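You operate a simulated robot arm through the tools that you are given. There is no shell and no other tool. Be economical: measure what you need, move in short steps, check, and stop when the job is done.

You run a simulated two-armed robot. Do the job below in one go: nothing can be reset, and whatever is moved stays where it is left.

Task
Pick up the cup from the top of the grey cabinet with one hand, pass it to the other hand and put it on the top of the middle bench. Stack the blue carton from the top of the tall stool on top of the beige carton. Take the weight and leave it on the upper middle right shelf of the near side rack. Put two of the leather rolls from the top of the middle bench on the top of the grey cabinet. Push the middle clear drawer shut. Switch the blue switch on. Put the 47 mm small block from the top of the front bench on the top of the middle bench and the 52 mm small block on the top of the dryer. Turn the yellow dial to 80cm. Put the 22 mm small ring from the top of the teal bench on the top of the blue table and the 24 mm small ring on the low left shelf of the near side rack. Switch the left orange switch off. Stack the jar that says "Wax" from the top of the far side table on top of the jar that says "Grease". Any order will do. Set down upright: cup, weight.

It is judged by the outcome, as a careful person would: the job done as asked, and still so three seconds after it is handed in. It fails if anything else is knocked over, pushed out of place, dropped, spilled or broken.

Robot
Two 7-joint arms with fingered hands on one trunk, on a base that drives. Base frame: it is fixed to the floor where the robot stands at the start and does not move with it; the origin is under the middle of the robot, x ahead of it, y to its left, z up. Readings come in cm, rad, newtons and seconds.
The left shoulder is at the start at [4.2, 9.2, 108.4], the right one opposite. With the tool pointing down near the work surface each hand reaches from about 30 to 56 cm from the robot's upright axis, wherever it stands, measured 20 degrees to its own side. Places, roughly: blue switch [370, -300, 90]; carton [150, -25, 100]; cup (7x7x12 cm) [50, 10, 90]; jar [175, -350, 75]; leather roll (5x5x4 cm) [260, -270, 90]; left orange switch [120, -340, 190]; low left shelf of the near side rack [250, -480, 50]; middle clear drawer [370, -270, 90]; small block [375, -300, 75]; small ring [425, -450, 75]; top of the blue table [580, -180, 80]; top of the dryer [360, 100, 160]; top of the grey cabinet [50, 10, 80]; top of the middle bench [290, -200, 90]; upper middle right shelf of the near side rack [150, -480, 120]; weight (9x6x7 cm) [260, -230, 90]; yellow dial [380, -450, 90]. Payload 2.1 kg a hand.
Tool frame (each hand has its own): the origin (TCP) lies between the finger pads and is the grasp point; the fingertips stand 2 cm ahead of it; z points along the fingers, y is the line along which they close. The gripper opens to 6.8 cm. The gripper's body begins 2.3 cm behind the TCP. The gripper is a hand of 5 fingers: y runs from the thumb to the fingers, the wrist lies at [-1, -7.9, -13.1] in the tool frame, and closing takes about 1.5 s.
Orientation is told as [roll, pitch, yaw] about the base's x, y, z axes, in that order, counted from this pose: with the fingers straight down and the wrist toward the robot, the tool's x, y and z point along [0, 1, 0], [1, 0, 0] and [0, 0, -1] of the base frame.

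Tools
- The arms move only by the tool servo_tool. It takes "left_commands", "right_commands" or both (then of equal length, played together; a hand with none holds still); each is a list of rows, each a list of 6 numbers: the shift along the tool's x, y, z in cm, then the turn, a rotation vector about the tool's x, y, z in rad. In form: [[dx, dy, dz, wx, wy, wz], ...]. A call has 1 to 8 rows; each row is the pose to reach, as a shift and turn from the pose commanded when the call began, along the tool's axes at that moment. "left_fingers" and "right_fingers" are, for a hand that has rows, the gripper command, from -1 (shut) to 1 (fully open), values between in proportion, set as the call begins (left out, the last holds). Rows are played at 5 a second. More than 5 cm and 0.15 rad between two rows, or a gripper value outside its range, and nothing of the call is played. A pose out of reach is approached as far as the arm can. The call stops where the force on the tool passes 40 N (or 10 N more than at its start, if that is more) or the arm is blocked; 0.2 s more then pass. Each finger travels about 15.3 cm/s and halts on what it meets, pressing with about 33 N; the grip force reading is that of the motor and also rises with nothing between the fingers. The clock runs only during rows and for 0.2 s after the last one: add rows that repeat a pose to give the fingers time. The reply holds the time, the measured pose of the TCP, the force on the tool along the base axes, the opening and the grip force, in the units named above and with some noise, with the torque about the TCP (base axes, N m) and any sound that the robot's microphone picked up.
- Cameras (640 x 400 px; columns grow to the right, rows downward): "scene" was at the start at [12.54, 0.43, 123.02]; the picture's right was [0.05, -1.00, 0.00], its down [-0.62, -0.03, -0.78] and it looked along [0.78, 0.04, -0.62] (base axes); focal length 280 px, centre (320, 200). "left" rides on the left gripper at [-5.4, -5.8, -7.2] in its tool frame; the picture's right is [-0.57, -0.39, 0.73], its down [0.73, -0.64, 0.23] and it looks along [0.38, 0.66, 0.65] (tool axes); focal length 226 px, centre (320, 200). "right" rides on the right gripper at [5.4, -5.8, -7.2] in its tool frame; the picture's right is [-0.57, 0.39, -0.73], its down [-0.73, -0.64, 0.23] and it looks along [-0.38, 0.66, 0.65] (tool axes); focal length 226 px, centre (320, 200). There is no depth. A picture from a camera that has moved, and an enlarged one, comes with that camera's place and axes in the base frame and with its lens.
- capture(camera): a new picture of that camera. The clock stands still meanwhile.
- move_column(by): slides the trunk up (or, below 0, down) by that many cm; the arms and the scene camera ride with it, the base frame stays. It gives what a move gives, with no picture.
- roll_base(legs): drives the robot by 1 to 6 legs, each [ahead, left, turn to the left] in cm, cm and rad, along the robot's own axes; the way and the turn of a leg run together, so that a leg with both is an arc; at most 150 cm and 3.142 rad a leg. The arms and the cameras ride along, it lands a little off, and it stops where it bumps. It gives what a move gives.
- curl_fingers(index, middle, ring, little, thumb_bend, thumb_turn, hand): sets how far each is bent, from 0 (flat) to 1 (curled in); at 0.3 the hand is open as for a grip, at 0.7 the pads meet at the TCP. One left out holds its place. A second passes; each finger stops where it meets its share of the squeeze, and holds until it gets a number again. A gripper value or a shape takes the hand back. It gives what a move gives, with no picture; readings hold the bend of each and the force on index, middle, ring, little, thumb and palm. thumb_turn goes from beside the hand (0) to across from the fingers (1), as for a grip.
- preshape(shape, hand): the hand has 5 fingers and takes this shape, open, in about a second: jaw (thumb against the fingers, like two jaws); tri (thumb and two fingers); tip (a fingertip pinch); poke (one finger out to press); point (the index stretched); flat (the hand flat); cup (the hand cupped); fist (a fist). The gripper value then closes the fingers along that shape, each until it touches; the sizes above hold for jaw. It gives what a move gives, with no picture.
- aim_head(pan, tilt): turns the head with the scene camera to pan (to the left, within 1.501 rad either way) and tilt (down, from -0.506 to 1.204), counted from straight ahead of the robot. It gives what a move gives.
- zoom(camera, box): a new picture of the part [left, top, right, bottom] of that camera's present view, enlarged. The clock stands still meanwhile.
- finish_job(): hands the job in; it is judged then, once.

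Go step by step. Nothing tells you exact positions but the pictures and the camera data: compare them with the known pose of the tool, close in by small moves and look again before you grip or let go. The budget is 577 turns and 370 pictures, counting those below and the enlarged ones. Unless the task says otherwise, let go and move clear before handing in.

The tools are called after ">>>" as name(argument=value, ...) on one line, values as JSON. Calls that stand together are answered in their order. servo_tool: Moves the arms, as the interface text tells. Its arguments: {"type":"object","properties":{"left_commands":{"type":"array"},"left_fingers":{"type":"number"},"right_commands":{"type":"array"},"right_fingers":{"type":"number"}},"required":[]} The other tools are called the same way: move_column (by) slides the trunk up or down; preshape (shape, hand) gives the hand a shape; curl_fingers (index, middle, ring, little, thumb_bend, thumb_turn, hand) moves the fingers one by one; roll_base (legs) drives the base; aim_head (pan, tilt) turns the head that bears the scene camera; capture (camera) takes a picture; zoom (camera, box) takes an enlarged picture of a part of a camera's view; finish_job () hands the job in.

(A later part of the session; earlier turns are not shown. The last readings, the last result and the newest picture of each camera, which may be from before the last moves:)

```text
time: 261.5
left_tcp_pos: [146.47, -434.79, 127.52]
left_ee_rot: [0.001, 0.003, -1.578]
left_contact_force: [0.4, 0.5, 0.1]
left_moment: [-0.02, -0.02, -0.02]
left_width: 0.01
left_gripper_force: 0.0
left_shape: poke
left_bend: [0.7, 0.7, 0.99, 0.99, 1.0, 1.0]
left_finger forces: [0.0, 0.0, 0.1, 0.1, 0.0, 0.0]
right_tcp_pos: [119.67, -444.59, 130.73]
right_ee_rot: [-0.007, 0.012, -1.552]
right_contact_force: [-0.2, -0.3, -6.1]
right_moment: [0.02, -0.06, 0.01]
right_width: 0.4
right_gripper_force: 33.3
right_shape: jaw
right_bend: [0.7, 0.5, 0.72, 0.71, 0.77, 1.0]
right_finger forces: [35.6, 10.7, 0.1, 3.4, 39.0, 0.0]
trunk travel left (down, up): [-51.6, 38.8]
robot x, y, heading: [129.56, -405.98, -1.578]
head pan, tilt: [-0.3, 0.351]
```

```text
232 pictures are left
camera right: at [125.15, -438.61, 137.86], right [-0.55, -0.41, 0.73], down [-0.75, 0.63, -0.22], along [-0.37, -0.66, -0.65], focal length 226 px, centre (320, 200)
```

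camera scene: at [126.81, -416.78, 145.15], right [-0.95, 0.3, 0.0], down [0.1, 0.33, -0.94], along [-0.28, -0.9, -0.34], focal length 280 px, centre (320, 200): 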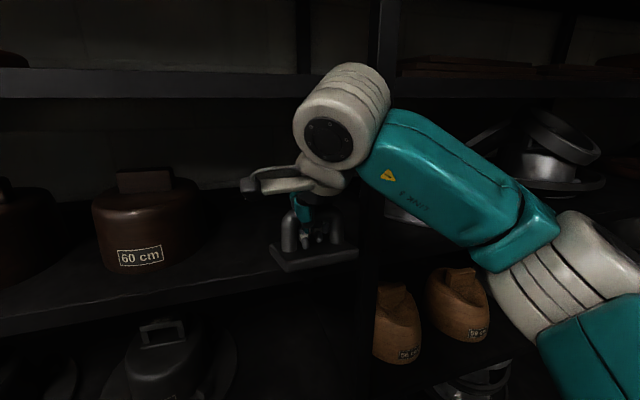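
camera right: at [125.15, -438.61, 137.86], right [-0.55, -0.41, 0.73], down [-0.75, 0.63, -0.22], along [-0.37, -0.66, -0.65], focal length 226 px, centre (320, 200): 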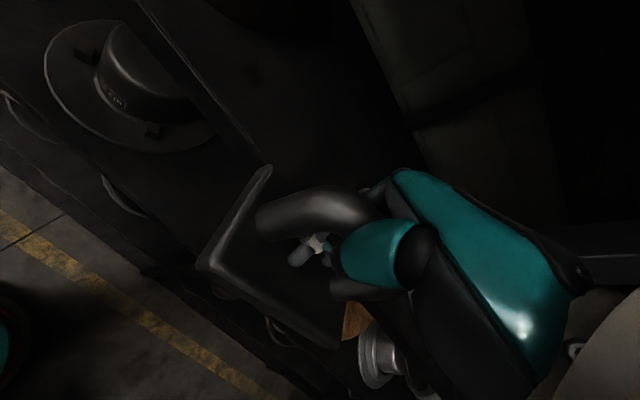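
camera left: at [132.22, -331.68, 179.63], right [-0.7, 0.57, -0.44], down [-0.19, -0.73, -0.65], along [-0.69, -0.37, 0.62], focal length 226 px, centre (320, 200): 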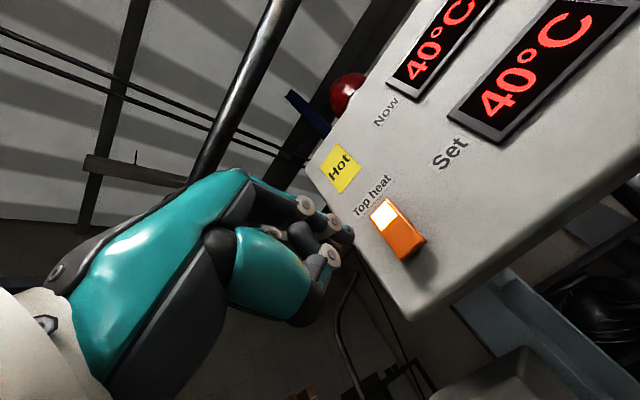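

>>> servo_tool(right_commands=[[0, 2.5, 0.2, 0, 0, 0], [0, 5, 0.4, 0, 0, 0], [0, 7, 0.5, 0, 0, 0], [0, 8.6, 0.5, 0, 0, 0]])

>>> capture(camera="scene")

>>> capture(camera="right")

```text
time: 262.5
left_tcp_pos: [146.62, -434.89, 127.58]
left_ee_rot: [0.002, 0.004, -1.579]
left_contact_force: [1.1, 0.7, -0.6]
left_moment: [-0.02, -0.03, 0.0]
left_width: 0.0
left_gripper_force: 0.0
left_shape: poke
left_bend: [0.7, 0.7, 0.99, 0.99, 1.0, 1.0]
left_finger forces: [0.1, 0.0, 0.1, 0.0, 0.0, 0.0]
right_tcp_pos: [119.98, -453.2, 130.26]
right_ee_rot: [-0.008, 0.012, -1.551]
right_contact_force: [-0.1, -0.2, -6.1]
right_moment: [-0.03, -0.04, 0.0]
right_width: 0.42
right_gripper_force: 33.2
right_shape: jaw
right_bend: [0.7, 0.5, 0.72, 0.71, 0.77, 1.0]
right_finger forces: [35.4, 11.5, 0.0, 3.3, 38.8, 0.0]
trunk travel left (down, up): [-51.6, 38.8]
robot x, y, heading: [129.72, -406.19, -1.578]
head pan, tilt: [-0.3, 0.351]
```

```text
231 pictures are left
camera scene: at [126.84, -416.82, 145.14], right [-0.95, 0.3, 0.0], down [0.1, 0.33, -0.94], along [-0.28, -0.89, -0.34], focal length 280 px, centre (320, 200)
```

scene: 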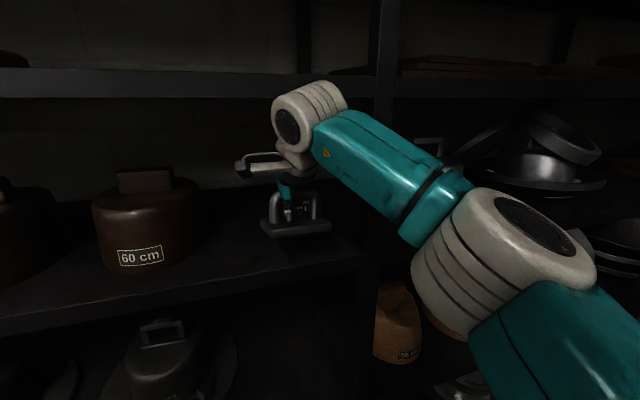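

```text
230 pictures are left
camera right: at [125.34, -447.31, 137.38], right [-0.55, -0.41, 0.73], down [-0.75, 0.63, -0.22], along [-0.37, -0.66, -0.65], focal length 226 px, centre (320, 200)
```

right: 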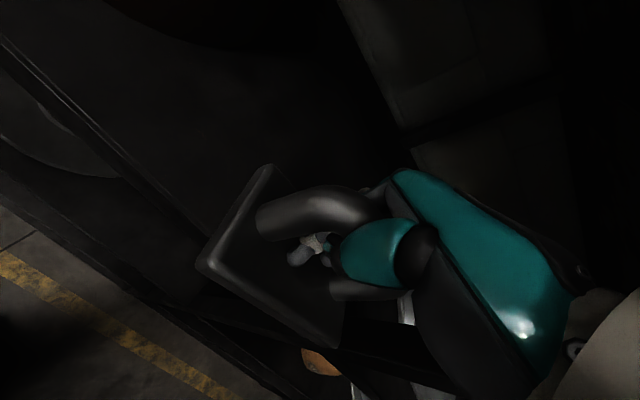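

>>> zoom(camera="right", box=[120, 140, 440, 380])

>>> zoom(camera="scene", box=[200, 60, 420, 290])

```text
1.67 times, centred on (280, 260) of right
camera zoom: at [125.34, -447.31, 137.38], right [-0.55, -0.41, 0.73], down [-0.75, 0.63, -0.22], along [-0.37, -0.66, -0.65], focal length 377 px, centre (387, 100)
```

zoom: 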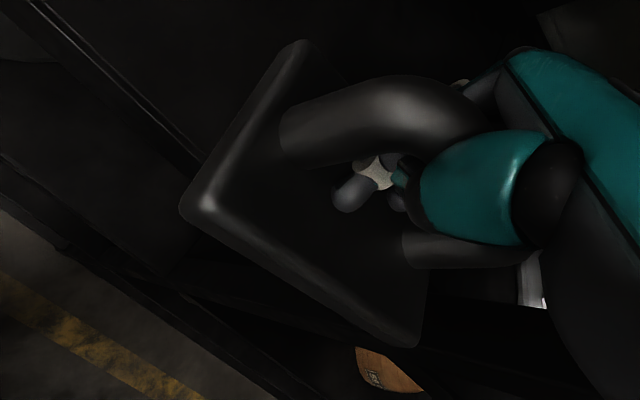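

```text
1.74 times, centred on (310, 175) of scene
camera zoom: at [126.84, -416.82, 145.14], right [-0.95, 0.3, 0.0], down [0.1, 0.33, -0.94], along [-0.28, -0.89, -0.34], focal length 487 px, centre (337, 244)
```

zoom: 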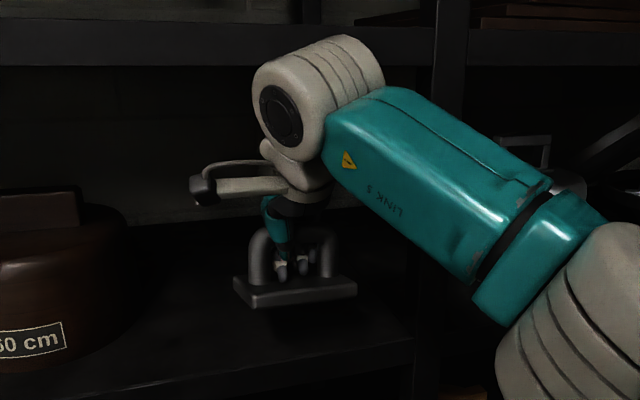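

>>> servo_tool(right_commands=[[0, 0, 1, 0, 0, 0], [0, 0, 2, 0, 0, 0], [0, 1, 2, 0, 0, 0], [0, 2.2, 2, 0, 0, 0]])

>>> zoom(camera="scene", box=[200, 60, 420, 290])

```text
time: 263.5
left_tcp_pos: [146.61, -434.91, 127.63]
left_ee_rot: [0.001, 0.0, -1.576]
left_contact_force: [0.4, 0.9, -0.5]
left_moment: [-0.04, -0.02, -0.02]
left_width: 0.02
left_gripper_force: 0.1
left_shape: poke
left_bend: [0.7, 0.7, 0.99, 0.99, 1.0, 1.0]
left_finger forces: [0.0, 0.0, 0.0, 0.0, 0.0, 0.1]
right_tcp_pos: [119.92, -455.41, 128.25]
right_ee_rot: [-0.007, 0.013, -1.551]
right_contact_force: [-0.1, 0.8, -6.1]
right_moment: [-0.03, -0.03, 0.02]
right_width: 0.4
right_gripper_force: 33.5
right_shape: jaw
right_bend: [0.7, 0.5, 0.72, 0.71, 0.77, 1.0]
right_finger forces: [35.3, 11.7, 0.1, 3.3, 38.7, 0.1]
trunk travel left (down, up): [-51.6, 38.8]
robot x, y, heading: [129.54, -405.9, -1.581]
head pan, tilt: [-0.3, 0.351]
```

```text
1.74 times, centred on (310, 175) of scene
camera zoom: at [126.85, -416.82, 145.14], right [-0.95, 0.3, 0.0], down [0.1, 0.33, -0.94], along [-0.28, -0.89, -0.34], focal length 487 px, centre (337, 244)
```

zoom: 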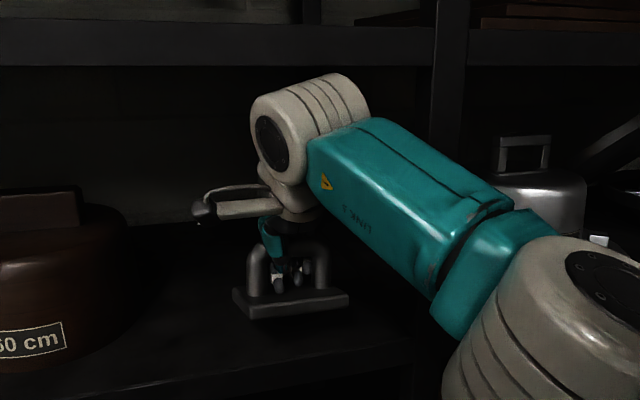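

>>> servo_tool(right_commands=[[0, 0, 0.4, 0, 0, 0], [0, 0, 0.8, 0, 0, 0], [0, 0, 1.2, 0, 0, 0], [0, 0, 1.2, 0, 0, 0]])

>>> zoom(camera="scene", box=[200, 60, 420, 290])

```text
time: 264.5
left_tcp_pos: [146.63, -435.06, 127.52]
left_ee_rot: [0.002, 0.002, -1.577]
left_contact_force: [-0.5, -0.8, -0.2]
left_moment: [-0.05, 0.0, -0.01]
left_width: 0.0
left_gripper_force: 0.1
left_shape: poke
left_bend: [0.7, 0.7, 0.99, 0.99, 1.0, 1.0]
left_finger forces: [0.0, 0.1, 0.1, 0.1, 0.0, 0.1]
right_tcp_pos: [119.94, -455.34, 126.95]
right_ee_rot: [-0.007, 0.011, -1.551]
right_contact_force: [-0.7, -0.4, -5.9]
right_moment: [0.0, -0.09, 0.0]
right_width: 0.4
right_gripper_force: 33.7
right_shape: jaw
right_bend: [0.7, 0.5, 0.72, 0.71, 0.77, 1.0]
right_finger forces: [35.1, 11.8, 0.1, 3.3, 38.7, 0.1]
trunk travel left (down, up): [-51.6, 38.8]
robot x, y, heading: [129.46, -405.71, -1.58]
head pan, tilt: [-0.3, 0.351]
```

```text
1.74 times, centred on (310, 175) of scene
camera zoom: at [126.83, -416.81, 145.14], right [-0.95, 0.3, 0.0], down [0.1, 0.33, -0.94], along [-0.28, -0.9, -0.34], focal length 487 px, centre (337, 244)
```

zoom: 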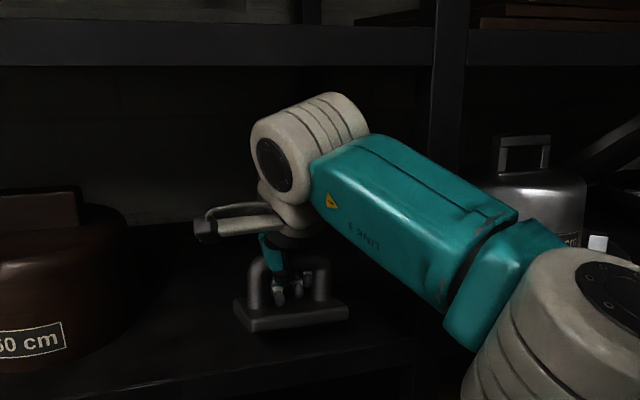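

>>> servo_tool(right_commands=[[0, 1.3, 0, 0, 0, 0], [0, 1.3, 0.5, 0, 0, 0], [0, 1.3, 1, 0, 0, 0], [0, 1.3, 1, 0, 0, 0]])

>>> servo_tool(right_commands=[[0, 0, 0.4, 0, 0, 0], [0, 0, 0.8, 0, 0, 0], [0, 0, 0.8, 0, 0, 0]])

>>> zoom(camera="scene", box=[200, 60, 420, 290])

```text
time: 265.5
left_tcp_pos: [146.55, -434.95, 127.58]
left_ee_rot: [0.0, 0.003, -1.577]
left_contact_force: [-0.5, -0.2, -0.8]
left_moment: [0.02, -0.03, 0.01]
left_width: 0.0
left_gripper_force: 0.1
left_shape: poke
left_bend: [0.7, 0.7, 0.99, 0.99, 1.0, 1.0]
left_finger forces: [0.0, 0.0, 0.0, 0.0, 0.1, 0.1]
right_tcp_pos: [119.86, -456.78, 126.05]
right_ee_rot: [-0.007, 0.013, -1.551]
right_contact_force: [0.6, 0.2, -6.6]
right_moment: [-0.01, -0.05, 0.01]
right_width: 0.4
right_gripper_force: 32.4
right_shape: jaw
right_bend: [0.7, 0.5, 0.72, 0.71, 0.77, 1.0]
right_finger forces: [35.0, 12.1, 0.0, 3.3, 38.4, 0.0]
right hand out of reach, approached as far as the arm can: row 1
trunk travel left (down, up): [-51.6, 38.8]
robot x, y, heading: [130.1, -405.81, -1.579]
head pan, tilt: [-0.3, 0.351]
```

```text
time: 266.3
left_tcp_pos: [146.5, -434.85, 127.5]
left_ee_rot: [0.001, 0.002, -1.578]
left_contact_force: [0.2, -1.1, -0.3]
left_moment: [0.01, -0.01, -0.01]
left_width: 0.01
left_gripper_force: 0.2
left_shape: poke
left_bend: [0.7, 0.7, 0.99, 0.99, 1.0, 1.0]
left_finger forces: [0.0, 0.1, 0.1, 0.0, 0.1, 0.1]
right_tcp_pos: [119.85, -456.69, 125.15]
right_ee_rot: [-0.005, 0.013, -1.554]
right_contact_force: [0.3, 0.7, -5.8]
right_moment: [0.0, -0.03, -0.01]
right_width: 0.39
right_gripper_force: 33.5
right_shape: jaw
right_bend: [0.7, 0.49, 0.72, 0.71, 0.77, 1.0]
right_finger forces: [35.1, 12.0, 0.1, 3.4, 38.5, 0.1]
trunk travel left (down, up): [-51.6, 38.8]
robot x, y, heading: [129.87, -405.84, -1.579]
head pan, tilt: [-0.3, 0.351]
```

```text
1.74 times, centred on (310, 175) of scene
camera zoom: at [126.83, -416.81, 145.14], right [-0.95, 0.3, 0.0], down [0.1, 0.33, -0.94], along [-0.28, -0.9, -0.34], focal length 487 px, centre (337, 244)
```

zoom: 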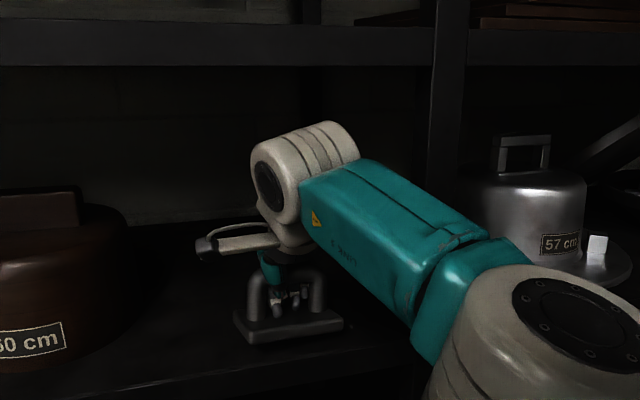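

The shelf edge appears deeper (about y -456) and lower (about z 120) than I thought, so I'll drive a bit closer before lowering.

>>> roll_base(legs=[[6, 0, 0]])

>>> capture(camera="scene")

>>> zoom(camera="right", box=[120, 140, 440, 380])

```text
time: 267.2
left_tcp_pos: [146.48, -440.97, 127.58]
left_ee_rot: [0.001, 0.004, -1.58]
left_contact_force: [0.5, -0.5, -0.2]
left_moment: [0.0, 0.0, -0.03]
left_width: 0.01
left_gripper_force: 0.1
left_shape: poke
left_bend: [0.7, 0.7, 0.99, 0.99, 1.0, 1.0]
left_finger forces: [0.0, 0.0, 0.0, 0.0, 0.1, 0.0]
right_tcp_pos: [119.83, -462.8, 125.25]
right_ee_rot: [-0.006, 0.012, -1.553]
right_contact_force: [0.1, -0.2, -6.2]
right_moment: [0.01, -0.07, -0.02]
right_width: 0.37
right_gripper_force: 33.1
right_shape: jaw
right_bend: [0.7, 0.49, 0.72, 0.71, 0.77, 1.0]
right_finger forces: [35.1, 11.6, 0.0, 3.6, 38.8, 0.0]
trunk travel left (down, up): [-51.6, 38.8]
robot x, y, heading: [129.56, -411.69, -1.576]
head pan, tilt: [-0.3, 0.351]
```

```text
224 pictures are left
camera scene: at [126.77, -422.86, 145.13], right [-0.95, 0.3, 0.0], down [0.1, 0.33, -0.94], along [-0.28, -0.89, -0.35], focal length 280 px, centre (320, 200)
```

scene: 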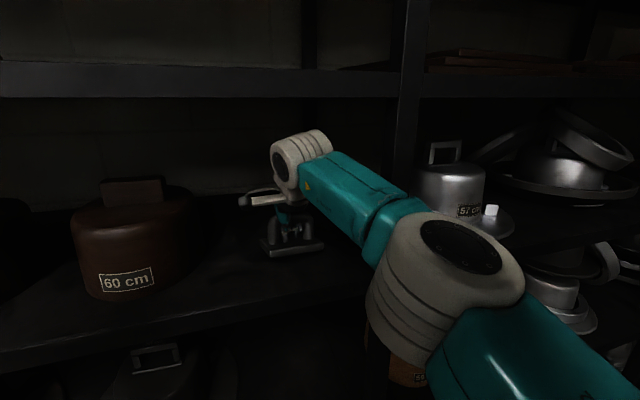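

```text
1.67 times, centred on (280, 260) of right
camera zoom: at [125.23, -456.83, 132.28], right [-0.55, -0.41, 0.73], down [-0.75, 0.63, -0.22], along [-0.37, -0.66, -0.65], focal length 377 px, centre (387, 100)
```

zoom: 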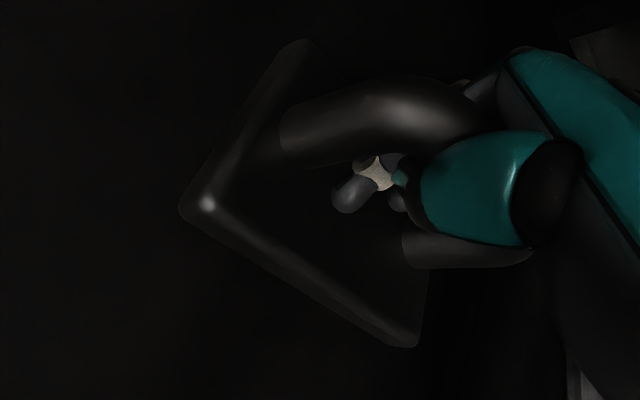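

>>> servo_tool(right_commands=[[0, 0, 0.6, 0, 0, 0], [0, 0, 1.2, 0, 0, 0], [0, 0, 1.8, 0, 0, 0], [0, 0, 2.4, 0, 0, 0], [0, 0, 2.4, 0, 0, 0]])

>>> capture(camera="scene")

```text
time: 268.2
left_tcp_pos: [146.58, -440.4, 127.65]
left_ee_rot: [0.001, -0.002, -1.58]
left_contact_force: [-0.4, 0.0, 0.1]
left_moment: [0.0, -0.02, 0.03]
left_width: 0.0
left_gripper_force: 0.0
left_shape: poke
left_bend: [0.7, 0.7, 0.99, 0.99, 1.0, 1.0]
left_finger forces: [0.0, 0.1, 0.1, 0.1, 0.0, 0.0]
right_tcp_pos: [120.02, -462.39, 123.78]
right_ee_rot: [-0.005, -0.006, -1.549]
right_contact_force: [2.4, 4.7, 22.8]
right_moment: [-0.78, 0.35, -0.02]
right_width: 0.58
right_gripper_force: 33.1
right_shape: jaw
right_bend: [0.7, 0.81, 0.74, 0.71, 0.8, 1.0]
right_finger forces: [29.4, 26.7, 4.5, 2.7, 49.0, 0.0]
trunk travel left (down, up): [-51.6, 38.8]
robot x, y, heading: [129.46, -411.76, -1.571]
head pan, tilt: [-0.3, 0.351]
stopped in row 4 (right hand): the force on the tool passed its limit at 46 N (the readings are from after the stop); the commanded pose is now the measured one
```

```text
222 pictures are left
camera scene: at [126.89, -422.29, 145.2], right [-0.95, 0.3, 0.0], down [0.1, 0.33, -0.94], along [-0.28, -0.9, -0.34], focal length 280 px, centre (320, 200)
```

scene: 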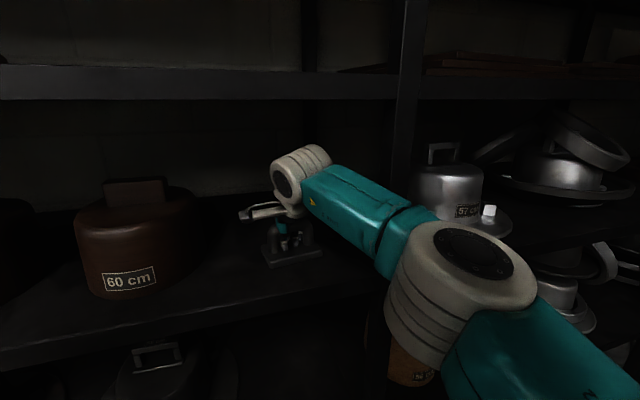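

>>> servo_tool(right_commands=[[0, 0, -0.2, 0, 0, 0], [0, 0, -0.2, 0, 0, 0], [0, 0, -0.2, 0, 0, 0], [0, 0, -0.2, 0, 0, 0], [0, 0, -0.2, 0, 0, 0], [0, 0, -0.2, 0, 0, 0], [0, 0, -0.2, 0, 0, 0]], right_fingers=1)

>>> zoom(camera="scene", box=[200, 100, 420, 310])

>>> zoom(camera="right", box=[120, 140, 440, 380])

```text
time: 268.8
left_tcp_pos: [146.67, -440.45, 127.65]
left_ee_rot: [-0.001, -0.001, -1.578]
left_contact_force: [-0.2, -0.4, 0.1]
left_moment: [0.0, 0.0, 0.0]
left_width: 0.0
left_gripper_force: 0.0
left_shape: poke
left_bend: [0.7, 0.7, 0.99, 0.99, 1.0, 1.0]
left_finger forces: [0.0, 0.0, 0.0, 0.0, 0.0, 0.0]
right_tcp_pos: [120.19, -462.32, 124.42]
right_ee_rot: [0.001, -0.022, -1.55]
right_contact_force: [2.2, -4.8, 59.5]
right_moment: [0.72, 0.06, -0.03]
right_width: 3.89
right_gripper_force: 0.0
right_shape: jaw
right_bend: [0.3, 0.3, 0.3, 0.3, 0.61, 1.0]
right_finger forces: [0.1, 0.1, 0.0, 0.0, 59.5, 0.1]
trunk travel left (down, up): [-51.6, 38.8]
robot x, y, heading: [129.8, -412.08, -1.574]
head pan, tilt: [-0.3, 0.351]
stopped in row 2 (right hand): the force on the tool passed its limit at 52 N (the readings are from after the stop); the commanded pose is now the measured one
```

```text
1.90 times, centred on (310, 205) of scene
camera zoom: at [126.94, -422.32, 145.24], right [-0.95, 0.3, 0.0], down [0.1, 0.33, -0.94], along [-0.28, -0.9, -0.34], focal length 534 px, centre (339, 190)
```

zoom: 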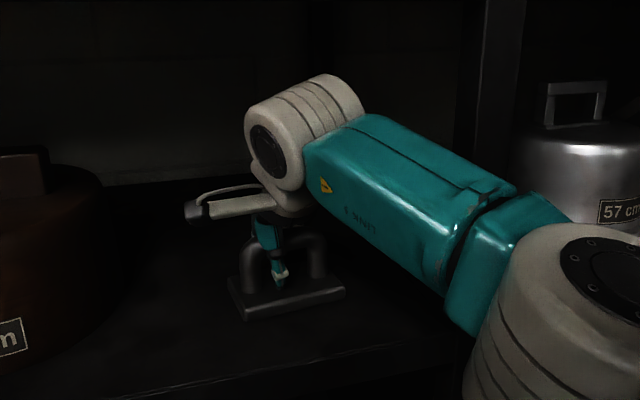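

```text
1.67 times, centred on (280, 260) of right
camera zoom: at [125.48, -456.26, 131.46], right [-0.56, -0.38, 0.74], down [-0.75, 0.62, -0.25], along [-0.36, -0.69, -0.63], focal length 377 px, centre (387, 100)
```

zoom: 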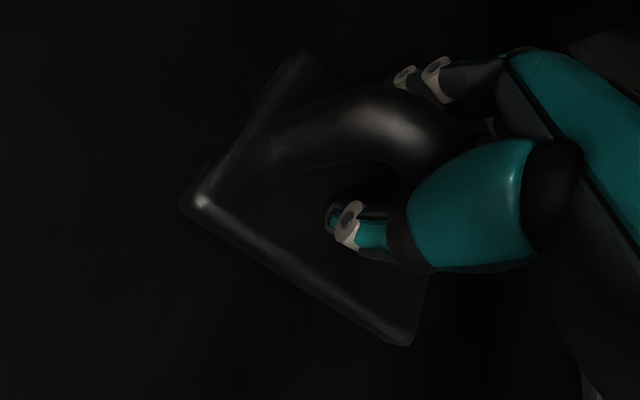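

>>> servo_tool(right_commands=[[0, 0, -0.5, 0, 0, 0], [0, 0, -1, 0, 0, 0], [0, 0, -1.5, 0, 0, 0], [0, 0, -1.5, 0, 0, 0]])

>>> zoom(camera="scene", box=[200, 100, 420, 310])

>>> zoom(camera="right", box=[120, 140, 440, 380])

```text
time: 269.8
left_tcp_pos: [146.59, -440.81, 127.49]
left_ee_rot: [0.002, 0.002, -1.577]
left_contact_force: [-0.1, 0.0, 0.1]
left_moment: [0.05, 0.0, -0.02]
left_width: 0.02
left_gripper_force: 0.1
left_shape: poke
left_bend: [0.7, 0.7, 0.99, 0.99, 1.0, 1.0]
left_finger forces: [0.0, 0.1, 0.0, 0.0, 0.1, 0.0]
right_tcp_pos: [119.87, -462.74, 125.23]
right_ee_rot: [-0.002, -0.005, -1.55]
right_contact_force: [-0.4, 0.3, -0.5]
right_moment: [0.0, -0.04, 0.01]
right_width: 6.76
right_gripper_force: 0.0
right_shape: jaw
right_bend: [0.3, 0.3, 0.3, 0.3, 0.3, 0.98]
right_finger forces: [0.1, 0.0, 0.1, 0.0, 0.1, 0.1]
trunk travel left (down, up): [-51.6, 38.8]
robot x, y, heading: [130.04, -411.61, -1.579]
head pan, tilt: [-0.3, 0.351]
```

```text
1.90 times, centred on (310, 205) of scene
camera zoom: at [126.78, -422.67, 145.14], right [-0.95, 0.3, 0.0], down [0.1, 0.33, -0.94], along [-0.28, -0.89, -0.34], focal length 534 px, centre (339, 190)
```

zoom: 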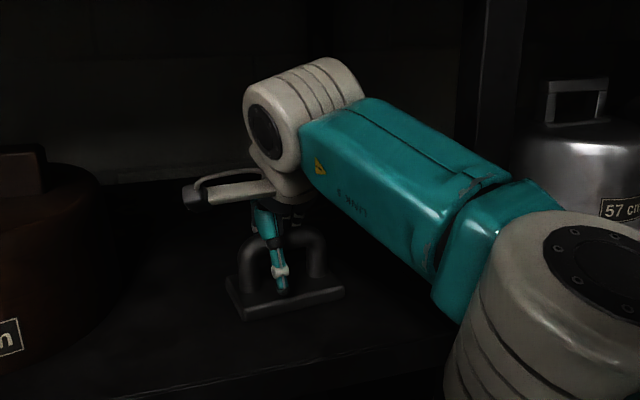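

```text
1.67 times, centred on (280, 260) of right
camera zoom: at [125.33, -456.56, 132.29], right [-0.56, -0.39, 0.73], down [-0.75, 0.62, -0.23], along [-0.37, -0.67, -0.64], focal length 377 px, centre (387, 100)
```

zoom: 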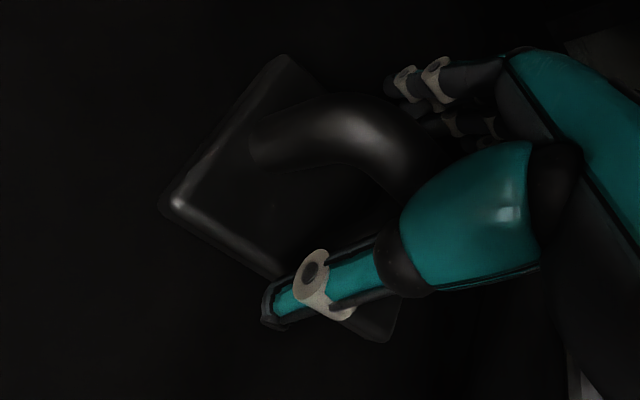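

The weight is down and released. To get the fingers over the handle under the upper shelf, I'll raise a little, tilt the hand back, raise again, then retreat.

>>> servo_tool(right_commands=[[0, 0, -1.2, 0, 0, 0], [0, 0, -2.2, 0, 0, 0], [0, 0, -2.4, -0.12, 0, 0], [0, 0, -2.6, -0.24, 0, 0], [0, 0, -3, -0.35, 0, 0], [0, 0, -3, -0.35, 0, 0]])

>>> zoom(camera="scene", box=[200, 100, 420, 310])

>>> zoom(camera="right", box=[120, 140, 440, 380])

```text
time: 271.2
left_tcp_pos: [146.47, -440.81, 127.54]
left_ee_rot: [0.0, 0.003, -1.578]
left_contact_force: [0.4, -0.2, -0.4]
left_moment: [0.01, -0.01, 0.01]
left_width: 0.0
left_gripper_force: 0.0
left_shape: poke
left_bend: [0.7, 0.7, 0.99, 0.99, 1.0, 1.0]
left_finger forces: [0.0, 0.0, 0.0, 0.0, 0.1, 0.1]
right_tcp_pos: [119.88, -462.64, 128.21]
right_ee_rot: [-0.001, -0.358, -1.551]
right_contact_force: [-0.5, -0.4, -0.4]
right_moment: [0.0, -0.03, -0.02]
right_width: 6.76
right_gripper_force: 0.1
right_shape: jaw
right_bend: [0.3, 0.3, 0.3, 0.3, 0.3, 0.98]
right_finger forces: [0.0, 0.0, 0.0, 0.0, 0.1, 0.1]
trunk travel left (down, up): [-51.6, 38.8]
robot x, y, heading: [129.6, -412.07, -1.576]
head pan, tilt: [-0.3, 0.351]
```

```text
1.90 times, centred on (310, 205) of scene
camera zoom: at [126.79, -422.67, 145.15], right [-0.95, 0.3, 0.0], down [0.1, 0.33, -0.94], along [-0.28, -0.89, -0.34], focal length 534 px, centre (339, 190)
```

zoom: 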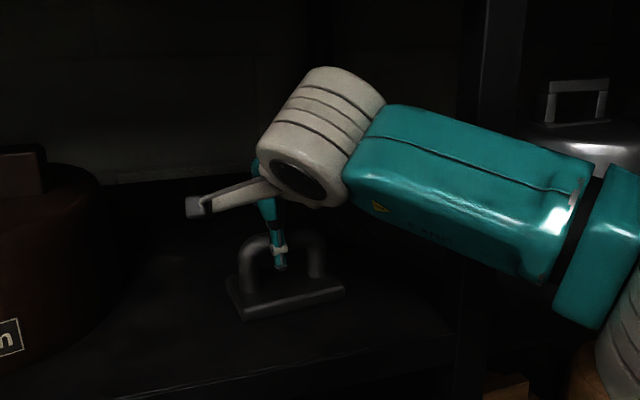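

```text
1.67 times, centred on (280, 260) of right
camera zoom: at [125.27, -454.45, 132.9], right [-0.56, -0.12, 0.82], down [-0.74, 0.51, -0.44], along [-0.36, -0.85, -0.37], focal length 377 px, centre (387, 100)
```

zoom: 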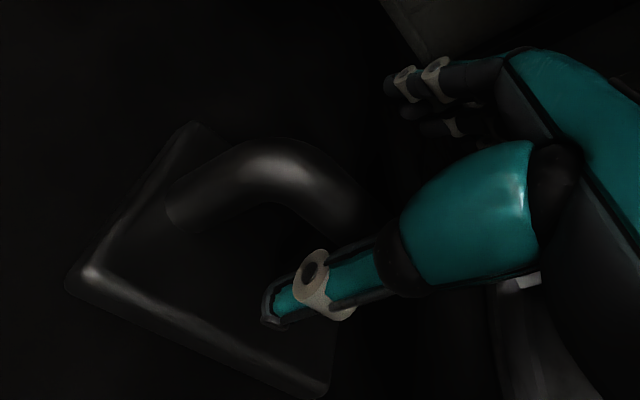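

>>> servo_tool(right_commands=[[0, 0.5, -1.4, 0, 0, 0], [0, 1.1, -3.1, 0, 0, 0], [0, -1.7, -4.1, 0, 0, 0], [0, -5.5, -5.5, 0, 0, 0], [0, -9.3, -6.9, 0, 0, 0], [0, -13, -8.2, 0, 0, 0]])

>>> capture(camera="scene")

```text
time: 272.6
left_tcp_pos: [146.48, -440.8, 127.62]
left_ee_rot: [0.001, 0.001, -1.577]
left_contact_force: [0.4, 0.3, 0.6]
left_moment: [0.02, 0.01, -0.02]
left_width: 0.0
left_gripper_force: 0.1
left_shape: poke
left_bend: [0.7, 0.7, 0.99, 0.99, 1.0, 1.0]
left_finger forces: [0.0, 0.1, 0.0, 0.0, 0.0, 0.0]
right_tcp_pos: [119.69, -447.63, 131.39]
right_ee_rot: [-0.002, -0.357, -1.555]
right_contact_force: [-0.1, -0.1, -0.2]
right_moment: [0.04, 0.01, 0.02]
right_width: 6.76
right_gripper_force: 0.0
right_shape: jaw
right_bend: [0.3, 0.3, 0.3, 0.3, 0.3, 0.98]
right_finger forces: [0.0, 0.0, 0.0, 0.0, 0.0, 0.0]
trunk travel left (down, up): [-51.6, 38.8]
robot x, y, heading: [129.99, -411.9, -1.58]
head pan, tilt: [-0.3, 0.351]
```

```text
215 pictures are left
camera scene: at [126.78, -422.64, 145.15], right [-0.95, 0.3, 0.0], down [0.1, 0.33, -0.94], along [-0.28, -0.89, -0.34], focal length 280 px, centre (320, 200)
```

scene: 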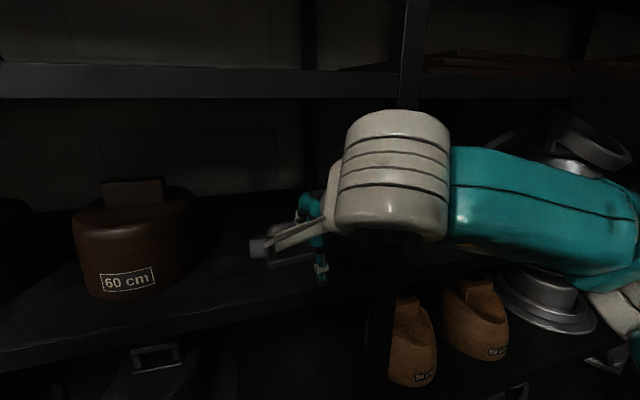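

>>> servo_tool(right_commands=[[0, -3.3, -1.2, 0.07, 0, 0], [0, -6.6, -2.4, 0.14, 0, 0], [-1, -9.9, -3.6, 0.21, 0, 0], [-2, -13.2, -4.8, 0.28, 0, 0], [-3, -15, -5.4, 0.355, 0, 0]])

>>> preshape(hand="left", shape="jaw")

>>> zoom(camera="scene", box=[200, 100, 420, 310])

>>> roll_base(legs=[[-5, 0, 0], [0, 0, 1.57], [40, 0, 0]])

>>> aim_head(pan=1.4, tilt=0.55)

>>> capture(camera="scene")

```text
time: 273.8
left_tcp_pos: [146.51, -440.83, 127.53]
left_ee_rot: [0.0, 0.001, -1.578]
left_contact_force: [0.0, 1.3, 0.7]
left_moment: [-0.02, -0.02, 0.0]
left_width: 0.01
left_gripper_force: 0.0
left_shape: poke
left_bend: [0.7, 0.7, 0.99, 0.99, 1.0, 1.0]
left_finger forces: [0.0, 0.0, 0.1, 0.1, 0.0, 0.0]
right_tcp_pos: [116.15, -431.63, 131.37]
right_ee_rot: [-0.002, -0.002, -1.551]
right_contact_force: [0.4, 0.3, -0.4]
right_moment: [-0.03, 0.01, 0.0]
right_width: 6.77
right_gripper_force: 0.1
right_shape: jaw
right_bend: [0.3, 0.3, 0.3, 0.3, 0.3, 0.98]
right_finger forces: [0.0, 0.1, 0.0, 0.0, 0.0, 0.0]
trunk travel left (down, up): [-51.6, 38.8]
robot x, y, heading: [129.58, -411.96, -1.579]
head pan, tilt: [-0.3, 0.351]
```

```text
time: 274.7
left_tcp_pos: [146.53, -440.84, 127.52]
left_ee_rot: [0.002, 0.001, -1.576]
left_contact_force: [-0.1, -0.4, 0.2]
left_moment: [0.02, -0.04, 0.0]
left_width: 6.78
left_gripper_force: 0.0
left_shape: jaw
left_bend: [0.3, 0.3, 0.3, 0.3, 0.3, 0.98]
left_finger forces: [0.0, 0.0, 0.0, 0.1, 0.0, 0.0]
right_tcp_pos: [116.23, -431.59, 131.4]
right_ee_rot: [-0.003, -0.001, -1.55]
right_contact_force: [-0.5, -0.6, -1.0]
right_moment: [-0.01, 0.0, 0.01]
right_width: 6.8
right_gripper_force: 0.1
right_shape: jaw
right_bend: [0.3, 0.3, 0.3, 0.3, 0.3, 0.98]
right_finger forces: [0.0, 0.0, 0.0, 0.1, 0.1, 0.0]
trunk travel left (down, up): [-51.6, 38.8]
robot x, y, heading: [129.62, -411.92, -1.582]
head pan, tilt: [-0.3, 0.351]
```

```text
1.90 times, centred on (310, 205) of scene
camera zoom: at [126.79, -422.66, 145.15], right [-0.95, 0.3, 0.0], down [0.1, 0.33, -0.94], along [-0.28, -0.89, -0.34], focal length 534 px, centre (339, 190)
```

zoom: 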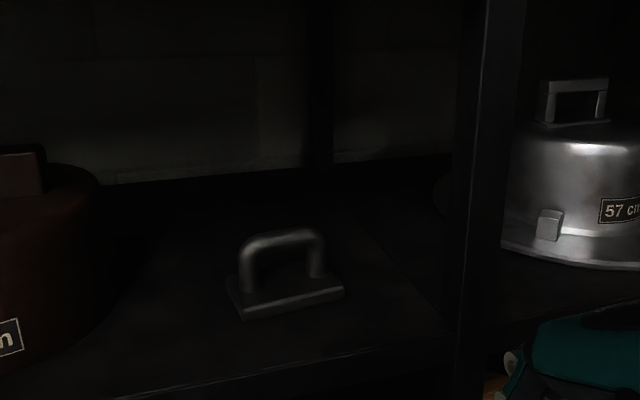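

```text
time: 281.6
left_tcp_pos: [198.73, -389.73, 127.54]
left_ee_rot: [0.001, 0.001, 0.0]
left_contact_force: [-0.4, 0.9, -1.0]
left_moment: [0.02, -0.01, 0.04]
left_width: 6.8
left_gripper_force: 0.0
left_shape: jaw
left_bend: [0.3, 0.3, 0.3, 0.3, 0.3, 0.98]
left_finger forces: [0.0, 0.0, 0.0, 0.0, 0.0, 0.1]
right_tcp_pos: [189.67, -420.02, 131.29]
right_ee_rot: [-0.002, -0.002, 0.026]
right_contact_force: [-0.5, -0.7, 0.6]
right_moment: [0.02, 0.03, 0.02]
right_width: 6.77
right_gripper_force: 0.0
right_shape: jaw
right_bend: [0.3, 0.3, 0.3, 0.3, 0.3, 0.98]
right_finger forces: [0.0, 0.0, 0.0, 0.0, 0.0, 0.1]
trunk travel left (down, up): [-51.6, 38.8]
robot x, y, heading: [169.96, -406.65, -0.0]
head pan, tilt: [-0.3, 0.351]
```

```text
time: 283.3
left_tcp_pos: [198.55, -389.61, 127.62]
left_ee_rot: [0.002, 0.003, 0.001]
left_contact_force: [0.8, 0.4, 0.2]
left_moment: [0.01, -0.02, -0.01]
left_width: 6.78
left_gripper_force: 0.0
left_shape: jaw
left_bend: [0.3, 0.3, 0.3, 0.3, 0.3, 0.98]
left_finger forces: [0.1, 0.1, 0.0, 0.0, 0.1, 0.0]
right_tcp_pos: [189.69, -420.03, 131.38]
right_ee_rot: [-0.002, -0.001, 0.027]
right_contact_force: [0.7, -0.8, 0.1]
right_moment: [-0.02, -0.01, -0.02]
right_width: 6.77
right_gripper_force: 0.0
right_shape: jaw
right_bend: [0.3, 0.3, 0.3, 0.3, 0.3, 0.98]
right_finger forces: [0.0, 0.0, 0.1, 0.0, 0.0, 0.1]
trunk travel left (down, up): [-51.6, 38.8]
robot x, y, heading: [169.78, -406.68, -0.0]
head pan, tilt: [1.4, 0.55]
```

```text
213 pictures are left
camera scene: at [173.27, -397.89, 143.33], right [0.99, -0.17, 0.0], down [-0.09, -0.51, -0.85], along [0.15, 0.84, -0.52], focal length 280 px, centre (320, 200)
```

scene: 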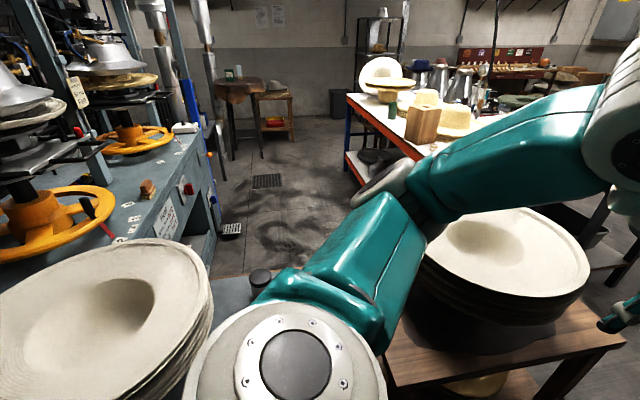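

>>> roll_base(legs=[[28, 0, 0]])

>>> aim_head(pan=1.5, tilt=0.55)

>>> zoom(camera="scene", box=[20, 180, 260, 400])

```text
time: 285.2
left_tcp_pos: [227.11, -389.92, 127.56]
left_ee_rot: [0.001, 0.002, -0.004]
left_contact_force: [0.6, -0.5, -0.6]
left_moment: [0.01, 0.03, 0.02]
left_width: 6.77
left_gripper_force: 0.0
left_shape: jaw
left_bend: [0.3, 0.3, 0.3, 0.3, 0.3, 0.98]
left_finger forces: [0.0, 0.0, 0.0, 0.0, 0.0, 0.1]
right_tcp_pos: [218.02, -420.21, 131.38]
right_ee_rot: [-0.001, -0.003, 0.022]
right_contact_force: [-0.1, -1.2, -0.2]
right_moment: [-0.02, 0.0, -0.04]
right_width: 6.78
right_gripper_force: 0.0
right_shape: jaw
right_bend: [0.3, 0.3, 0.3, 0.3, 0.3, 0.98]
right_finger forces: [0.0, 0.0, 0.1, 0.0, 0.0, 0.0]
trunk travel left (down, up): [-51.6, 38.8]
robot x, y, heading: [198.07, -407.2, -0.005]
head pan, tilt: [1.4, 0.55]
```

```text
time: 285.9
left_tcp_pos: [227.11, -389.83, 127.53]
left_ee_rot: [0.005, 0.002, -0.005]
left_contact_force: [0.4, 0.6, -1.2]
left_moment: [0.02, 0.01, 0.02]
left_width: 6.77
left_gripper_force: 0.0
left_shape: jaw
left_bend: [0.3, 0.3, 0.3, 0.3, 0.3, 0.98]
left_finger forces: [0.0, 0.0, 0.0, 0.1, 0.0, 0.1]
right_tcp_pos: [217.95, -420.28, 131.46]
right_ee_rot: [-0.001, 0.0, 0.023]
right_contact_force: [1.1, -0.4, -0.8]
right_moment: [0.04, -0.05, -0.02]
right_width: 6.79
right_gripper_force: 0.0
right_shape: jaw
right_bend: [0.3, 0.3, 0.3, 0.3, 0.3, 0.98]
right_finger forces: [0.1, 0.0, 0.1, 0.1, 0.0, 0.0]
trunk travel left (down, up): [-51.6, 38.8]
robot x, y, heading: [198.37, -406.74, -0.008]
head pan, tilt: [1.499, 0.55]
```

```text
1.82 times, centred on (140, 290) of scene
camera zoom: at [200.79, -397.89, 143.33], right [1.0, -0.08, 0.0], down [-0.04, -0.52, -0.85], along [0.07, 0.85, -0.52], focal length 510 px, centre (647, 36)
```

zoom: 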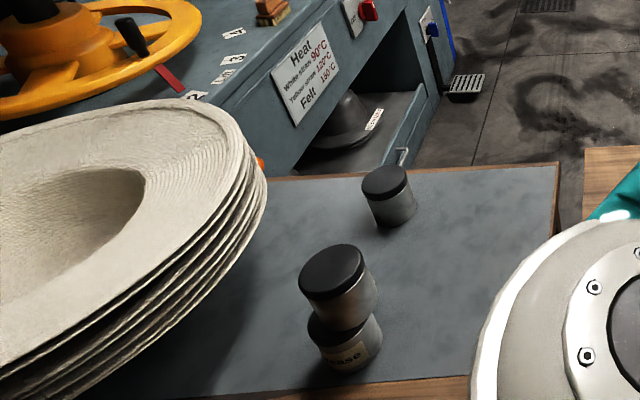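

The lower jar reads "…ease", so Grease is confirmed. Now I'm looking east toward the teal bench.

>>> aim_head(pan=0, tilt=0.4)

>>> capture(camera="scene")

```text
time: 287.5
left_tcp_pos: [227.12, -389.82, 127.58]
left_ee_rot: [0.002, 0.001, -0.005]
left_contact_force: [-0.6, -0.7, -0.5]
left_moment: [-0.01, -0.02, -0.01]
left_width: 6.81
left_gripper_force: 0.0
left_shape: jaw
left_bend: [0.3, 0.3, 0.3, 0.3, 0.3, 0.98]
left_finger forces: [0.0, 0.1, 0.0, 0.1, 0.1, 0.0]
right_tcp_pos: [218.06, -420.15, 131.27]
right_ee_rot: [-0.002, -0.003, 0.022]
right_contact_force: [0.2, -0.2, -0.1]
right_moment: [0.02, -0.01, 0.04]
right_width: 6.77
right_gripper_force: 0.0
right_shape: jaw
right_bend: [0.3, 0.3, 0.3, 0.3, 0.3, 0.98]
right_finger forces: [0.0, 0.1, 0.0, 0.0, 0.1, 0.0]
trunk travel left (down, up): [-51.6, 38.8]
robot x, y, heading: [198.53, -406.7, -0.007]
head pan, tilt: [0.0, 0.4]
```

```text
211 pictures are left
camera scene: at [209.36, -406.89, 144.7], right [0.0, -1.0, 0.0], down [-0.39, 0.0, -0.92], along [0.92, 0.0, -0.39], focal length 280 px, centre (320, 200)
```

scene: 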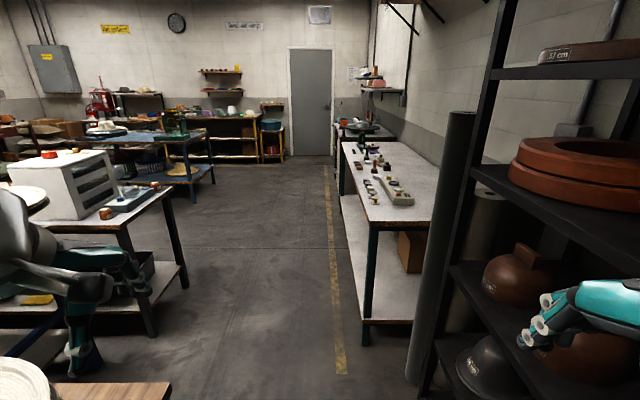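

>>> roll_base(legs=[[150, 4, 0], [30, 0, 0], [0, 0, -1.57]])

>>> aim_head(pan=0, tilt=0.6)

>>> capture(camera="scene")

```text
refused: leg 1 is longer than a leg can be; nothing moved
```

```text
time: 288.2
left_tcp_pos: [227.03, -389.9, 127.5]
left_ee_rot: [0.002, 0.002, -0.004]
left_contact_force: [0.7, -0.1, -0.1]
left_moment: [0.03, 0.0, 0.01]
left_width: 6.78
left_gripper_force: 0.1
left_shape: jaw
left_bend: [0.3, 0.3, 0.3, 0.3, 0.3, 0.98]
left_finger forces: [0.1, 0.0, 0.0, 0.1, 0.1, 0.0]
right_tcp_pos: [218.0, -420.18, 131.41]
right_ee_rot: [-0.002, -0.002, 0.023]
right_contact_force: [1.4, -0.3, -0.9]
right_moment: [-0.02, 0.04, 0.01]
right_width: 6.76
right_gripper_force: 0.1
right_shape: jaw
right_bend: [0.3, 0.3, 0.3, 0.3, 0.3, 0.98]
right_finger forces: [0.0, 0.1, 0.0, 0.0, 0.0, 0.1]
trunk travel left (down, up): [-51.6, 38.8]
robot x, y, heading: [198.17, -406.88, -0.003]
head pan, tilt: [0.0, 0.6]
```

```text
210 pictures are left
camera scene: at [208.94, -406.89, 142.88], right [-0.01, -1.0, 0.0], down [-0.56, 0.0, -0.83], along [0.83, 0.0, -0.56], focal length 280 px, centre (320, 200)
```

scene: 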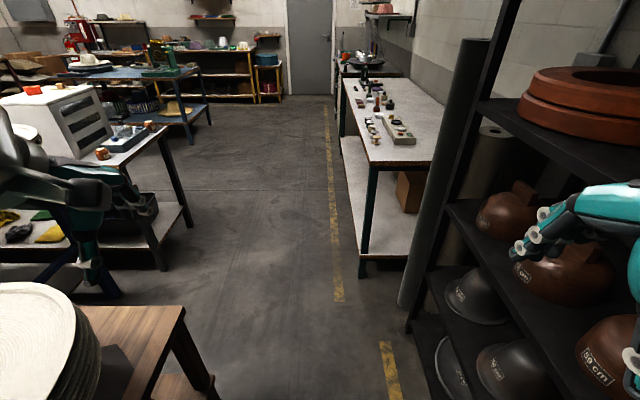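

>>> roll_base(legs=[[145, 4, 0], [25, 0, 0], [0, 0, -1.57]])

>>> aim_head(pan=0.1, tilt=0.6)

>>> capture(camera="scene")

```text
time: 300.6
left_tcp_pos: [385.51, -432.35, 127.48]
left_ee_rot: [0.002, 0.0, -1.552]
left_contact_force: [0.2, 0.2, 0.4]
left_moment: [-0.01, 0.04, -0.02]
left_width: 6.77
left_gripper_force: 0.0
left_shape: jaw
left_bend: [0.3, 0.3, 0.3, 0.3, 0.3, 0.98]
left_finger forces: [0.0, 0.1, 0.0, 0.0, 0.0, 0.1]
right_tcp_pos: [354.96, -423.85, 131.26]
right_ee_rot: [-0.002, -0.002, -1.524]
right_contact_force: [0.6, 1.0, 0.0]
right_moment: [0.0, 0.0, -0.01]
right_width: 6.77
right_gripper_force: 0.1
right_shape: jaw
right_bend: [0.3, 0.3, 0.3, 0.3, 0.3, 0.98]
right_finger forces: [0.1, 0.0, 0.0, 0.0, 0.0, 0.0]
trunk travel left (down, up): [-51.6, 38.8]
robot x, y, heading: [367.78, -403.59, -1.553]
head pan, tilt: [0.0, 0.6]
```

```text
time: 301.3
left_tcp_pos: [385.49, -432.29, 127.6]
left_ee_rot: [0.002, -0.001, -1.553]
left_contact_force: [-0.2, 0.0, -0.9]
left_moment: [-0.03, 0.01, -0.02]
left_width: 6.8
left_gripper_force: 0.0
left_shape: jaw
left_bend: [0.3, 0.3, 0.3, 0.3, 0.3, 0.98]
left_finger forces: [0.0, 0.0, 0.1, 0.1, 0.0, 0.0]
right_tcp_pos: [355.01, -423.85, 131.38]
right_ee_rot: [-0.004, 0.0, -1.524]
right_contact_force: [0.9, 0.5, -0.2]
right_moment: [0.02, -0.02, 0.0]
right_width: 6.79
right_gripper_force: 0.1
right_shape: jaw
right_bend: [0.3, 0.3, 0.3, 0.3, 0.3, 0.98]
right_finger forces: [0.1, 0.0, 0.0, 0.0, 0.1, 0.0]
trunk travel left (down, up): [-51.6, 38.8]
robot x, y, heading: [368.02, -404.2, -1.552]
head pan, tilt: [0.099, 0.6]
```

```text
209 pictures are left
camera scene: at [368.95, -414.47, 142.87], right [-0.99, -0.12, 0.0], down [-0.07, 0.56, -0.82], along [0.1, -0.82, -0.57], focal length 280 px, centre (320, 200)
```

scene: 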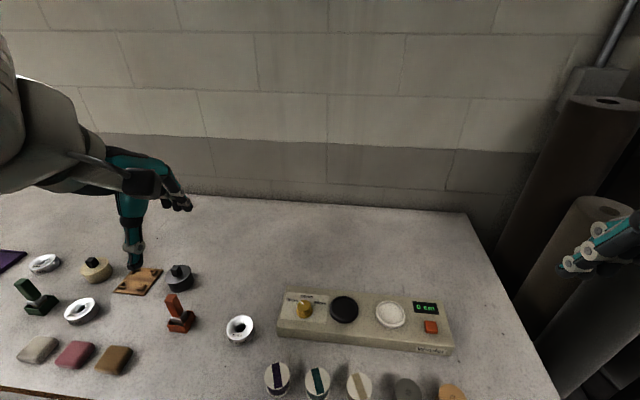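

>>> aim_head(pan=0.1, tilt=0.95)

>>> capture(camera="scene")

>>> zoom(camera="scene", box=[0, 60, 260, 240])

>>> zoom(camera="scene", box=[260, 80, 480, 240])

```text
time: 302.1
left_tcp_pos: [385.58, -432.26, 127.54]
left_ee_rot: [0.002, 0.003, -1.552]
left_contact_force: [0.2, 0.1, 0.2]
left_moment: [-0.01, 0.0, 0.03]
left_width: 6.76
left_gripper_force: 0.1
left_shape: jaw
left_bend: [0.3, 0.3, 0.3, 0.3, 0.3, 0.98]
left_finger forces: [0.0, 0.0, 0.0, 0.0, 0.1, 0.0]
right_tcp_pos: [354.98, -423.89, 131.3]
right_ee_rot: [0.0, -0.001, -1.525]
right_contact_force: [0.4, 0.1, -0.5]
right_moment: [0.01, -0.03, -0.02]
right_width: 6.8
right_gripper_force: 0.1
right_shape: jaw
right_bend: [0.3, 0.3, 0.3, 0.3, 0.3, 0.98]
right_finger forces: [0.0, 0.0, 0.1, 0.1, 0.0, 0.0]
trunk travel left (down, up): [-51.6, 38.8]
robot x, y, heading: [367.51, -403.52, -1.55]
head pan, tilt: [0.099, 0.949]
```

```text
208 pictures are left
camera scene: at [368.77, -412.92, 140.04], right [-0.99, -0.12, 0.0], down [-0.1, 0.81, -0.58], along [0.07, -0.58, -0.81], focal length 280 px, centre (320, 200)
```

scene: 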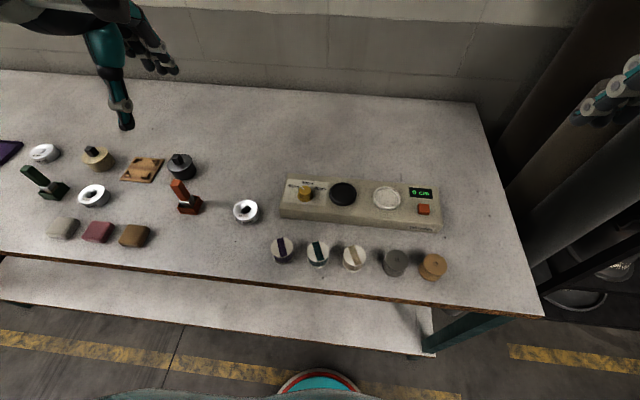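

```text
2.22 times, centred on (130, 150) of scene
camera zoom: at [368.77, -412.92, 140.04], right [-0.99, -0.12, 0.0], down [-0.1, 0.81, -0.58], along [0.07, -0.58, -0.81], focal length 623 px, centre (742, 311)
```

zoom: 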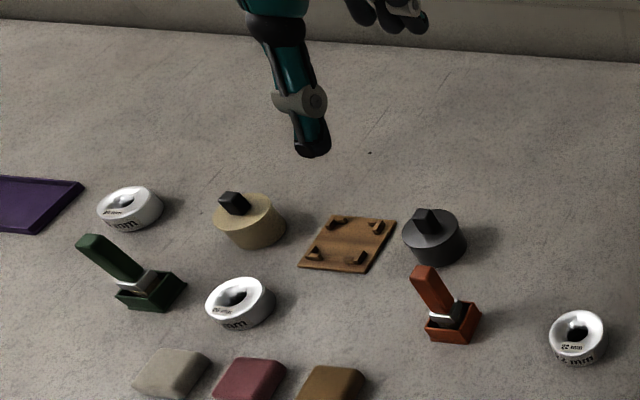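

```text
2.50 times, centred on (370, 160) of scene
camera zoom: at [368.77, -412.92, 140.04], right [-0.99, -0.12, 0.0], down [-0.1, 0.81, -0.58], along [0.07, -0.58, -0.81], focal length 701 px, centre (195, 300)
```

zoom: 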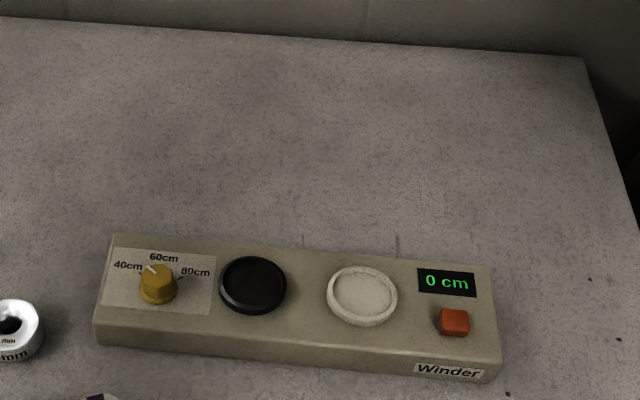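

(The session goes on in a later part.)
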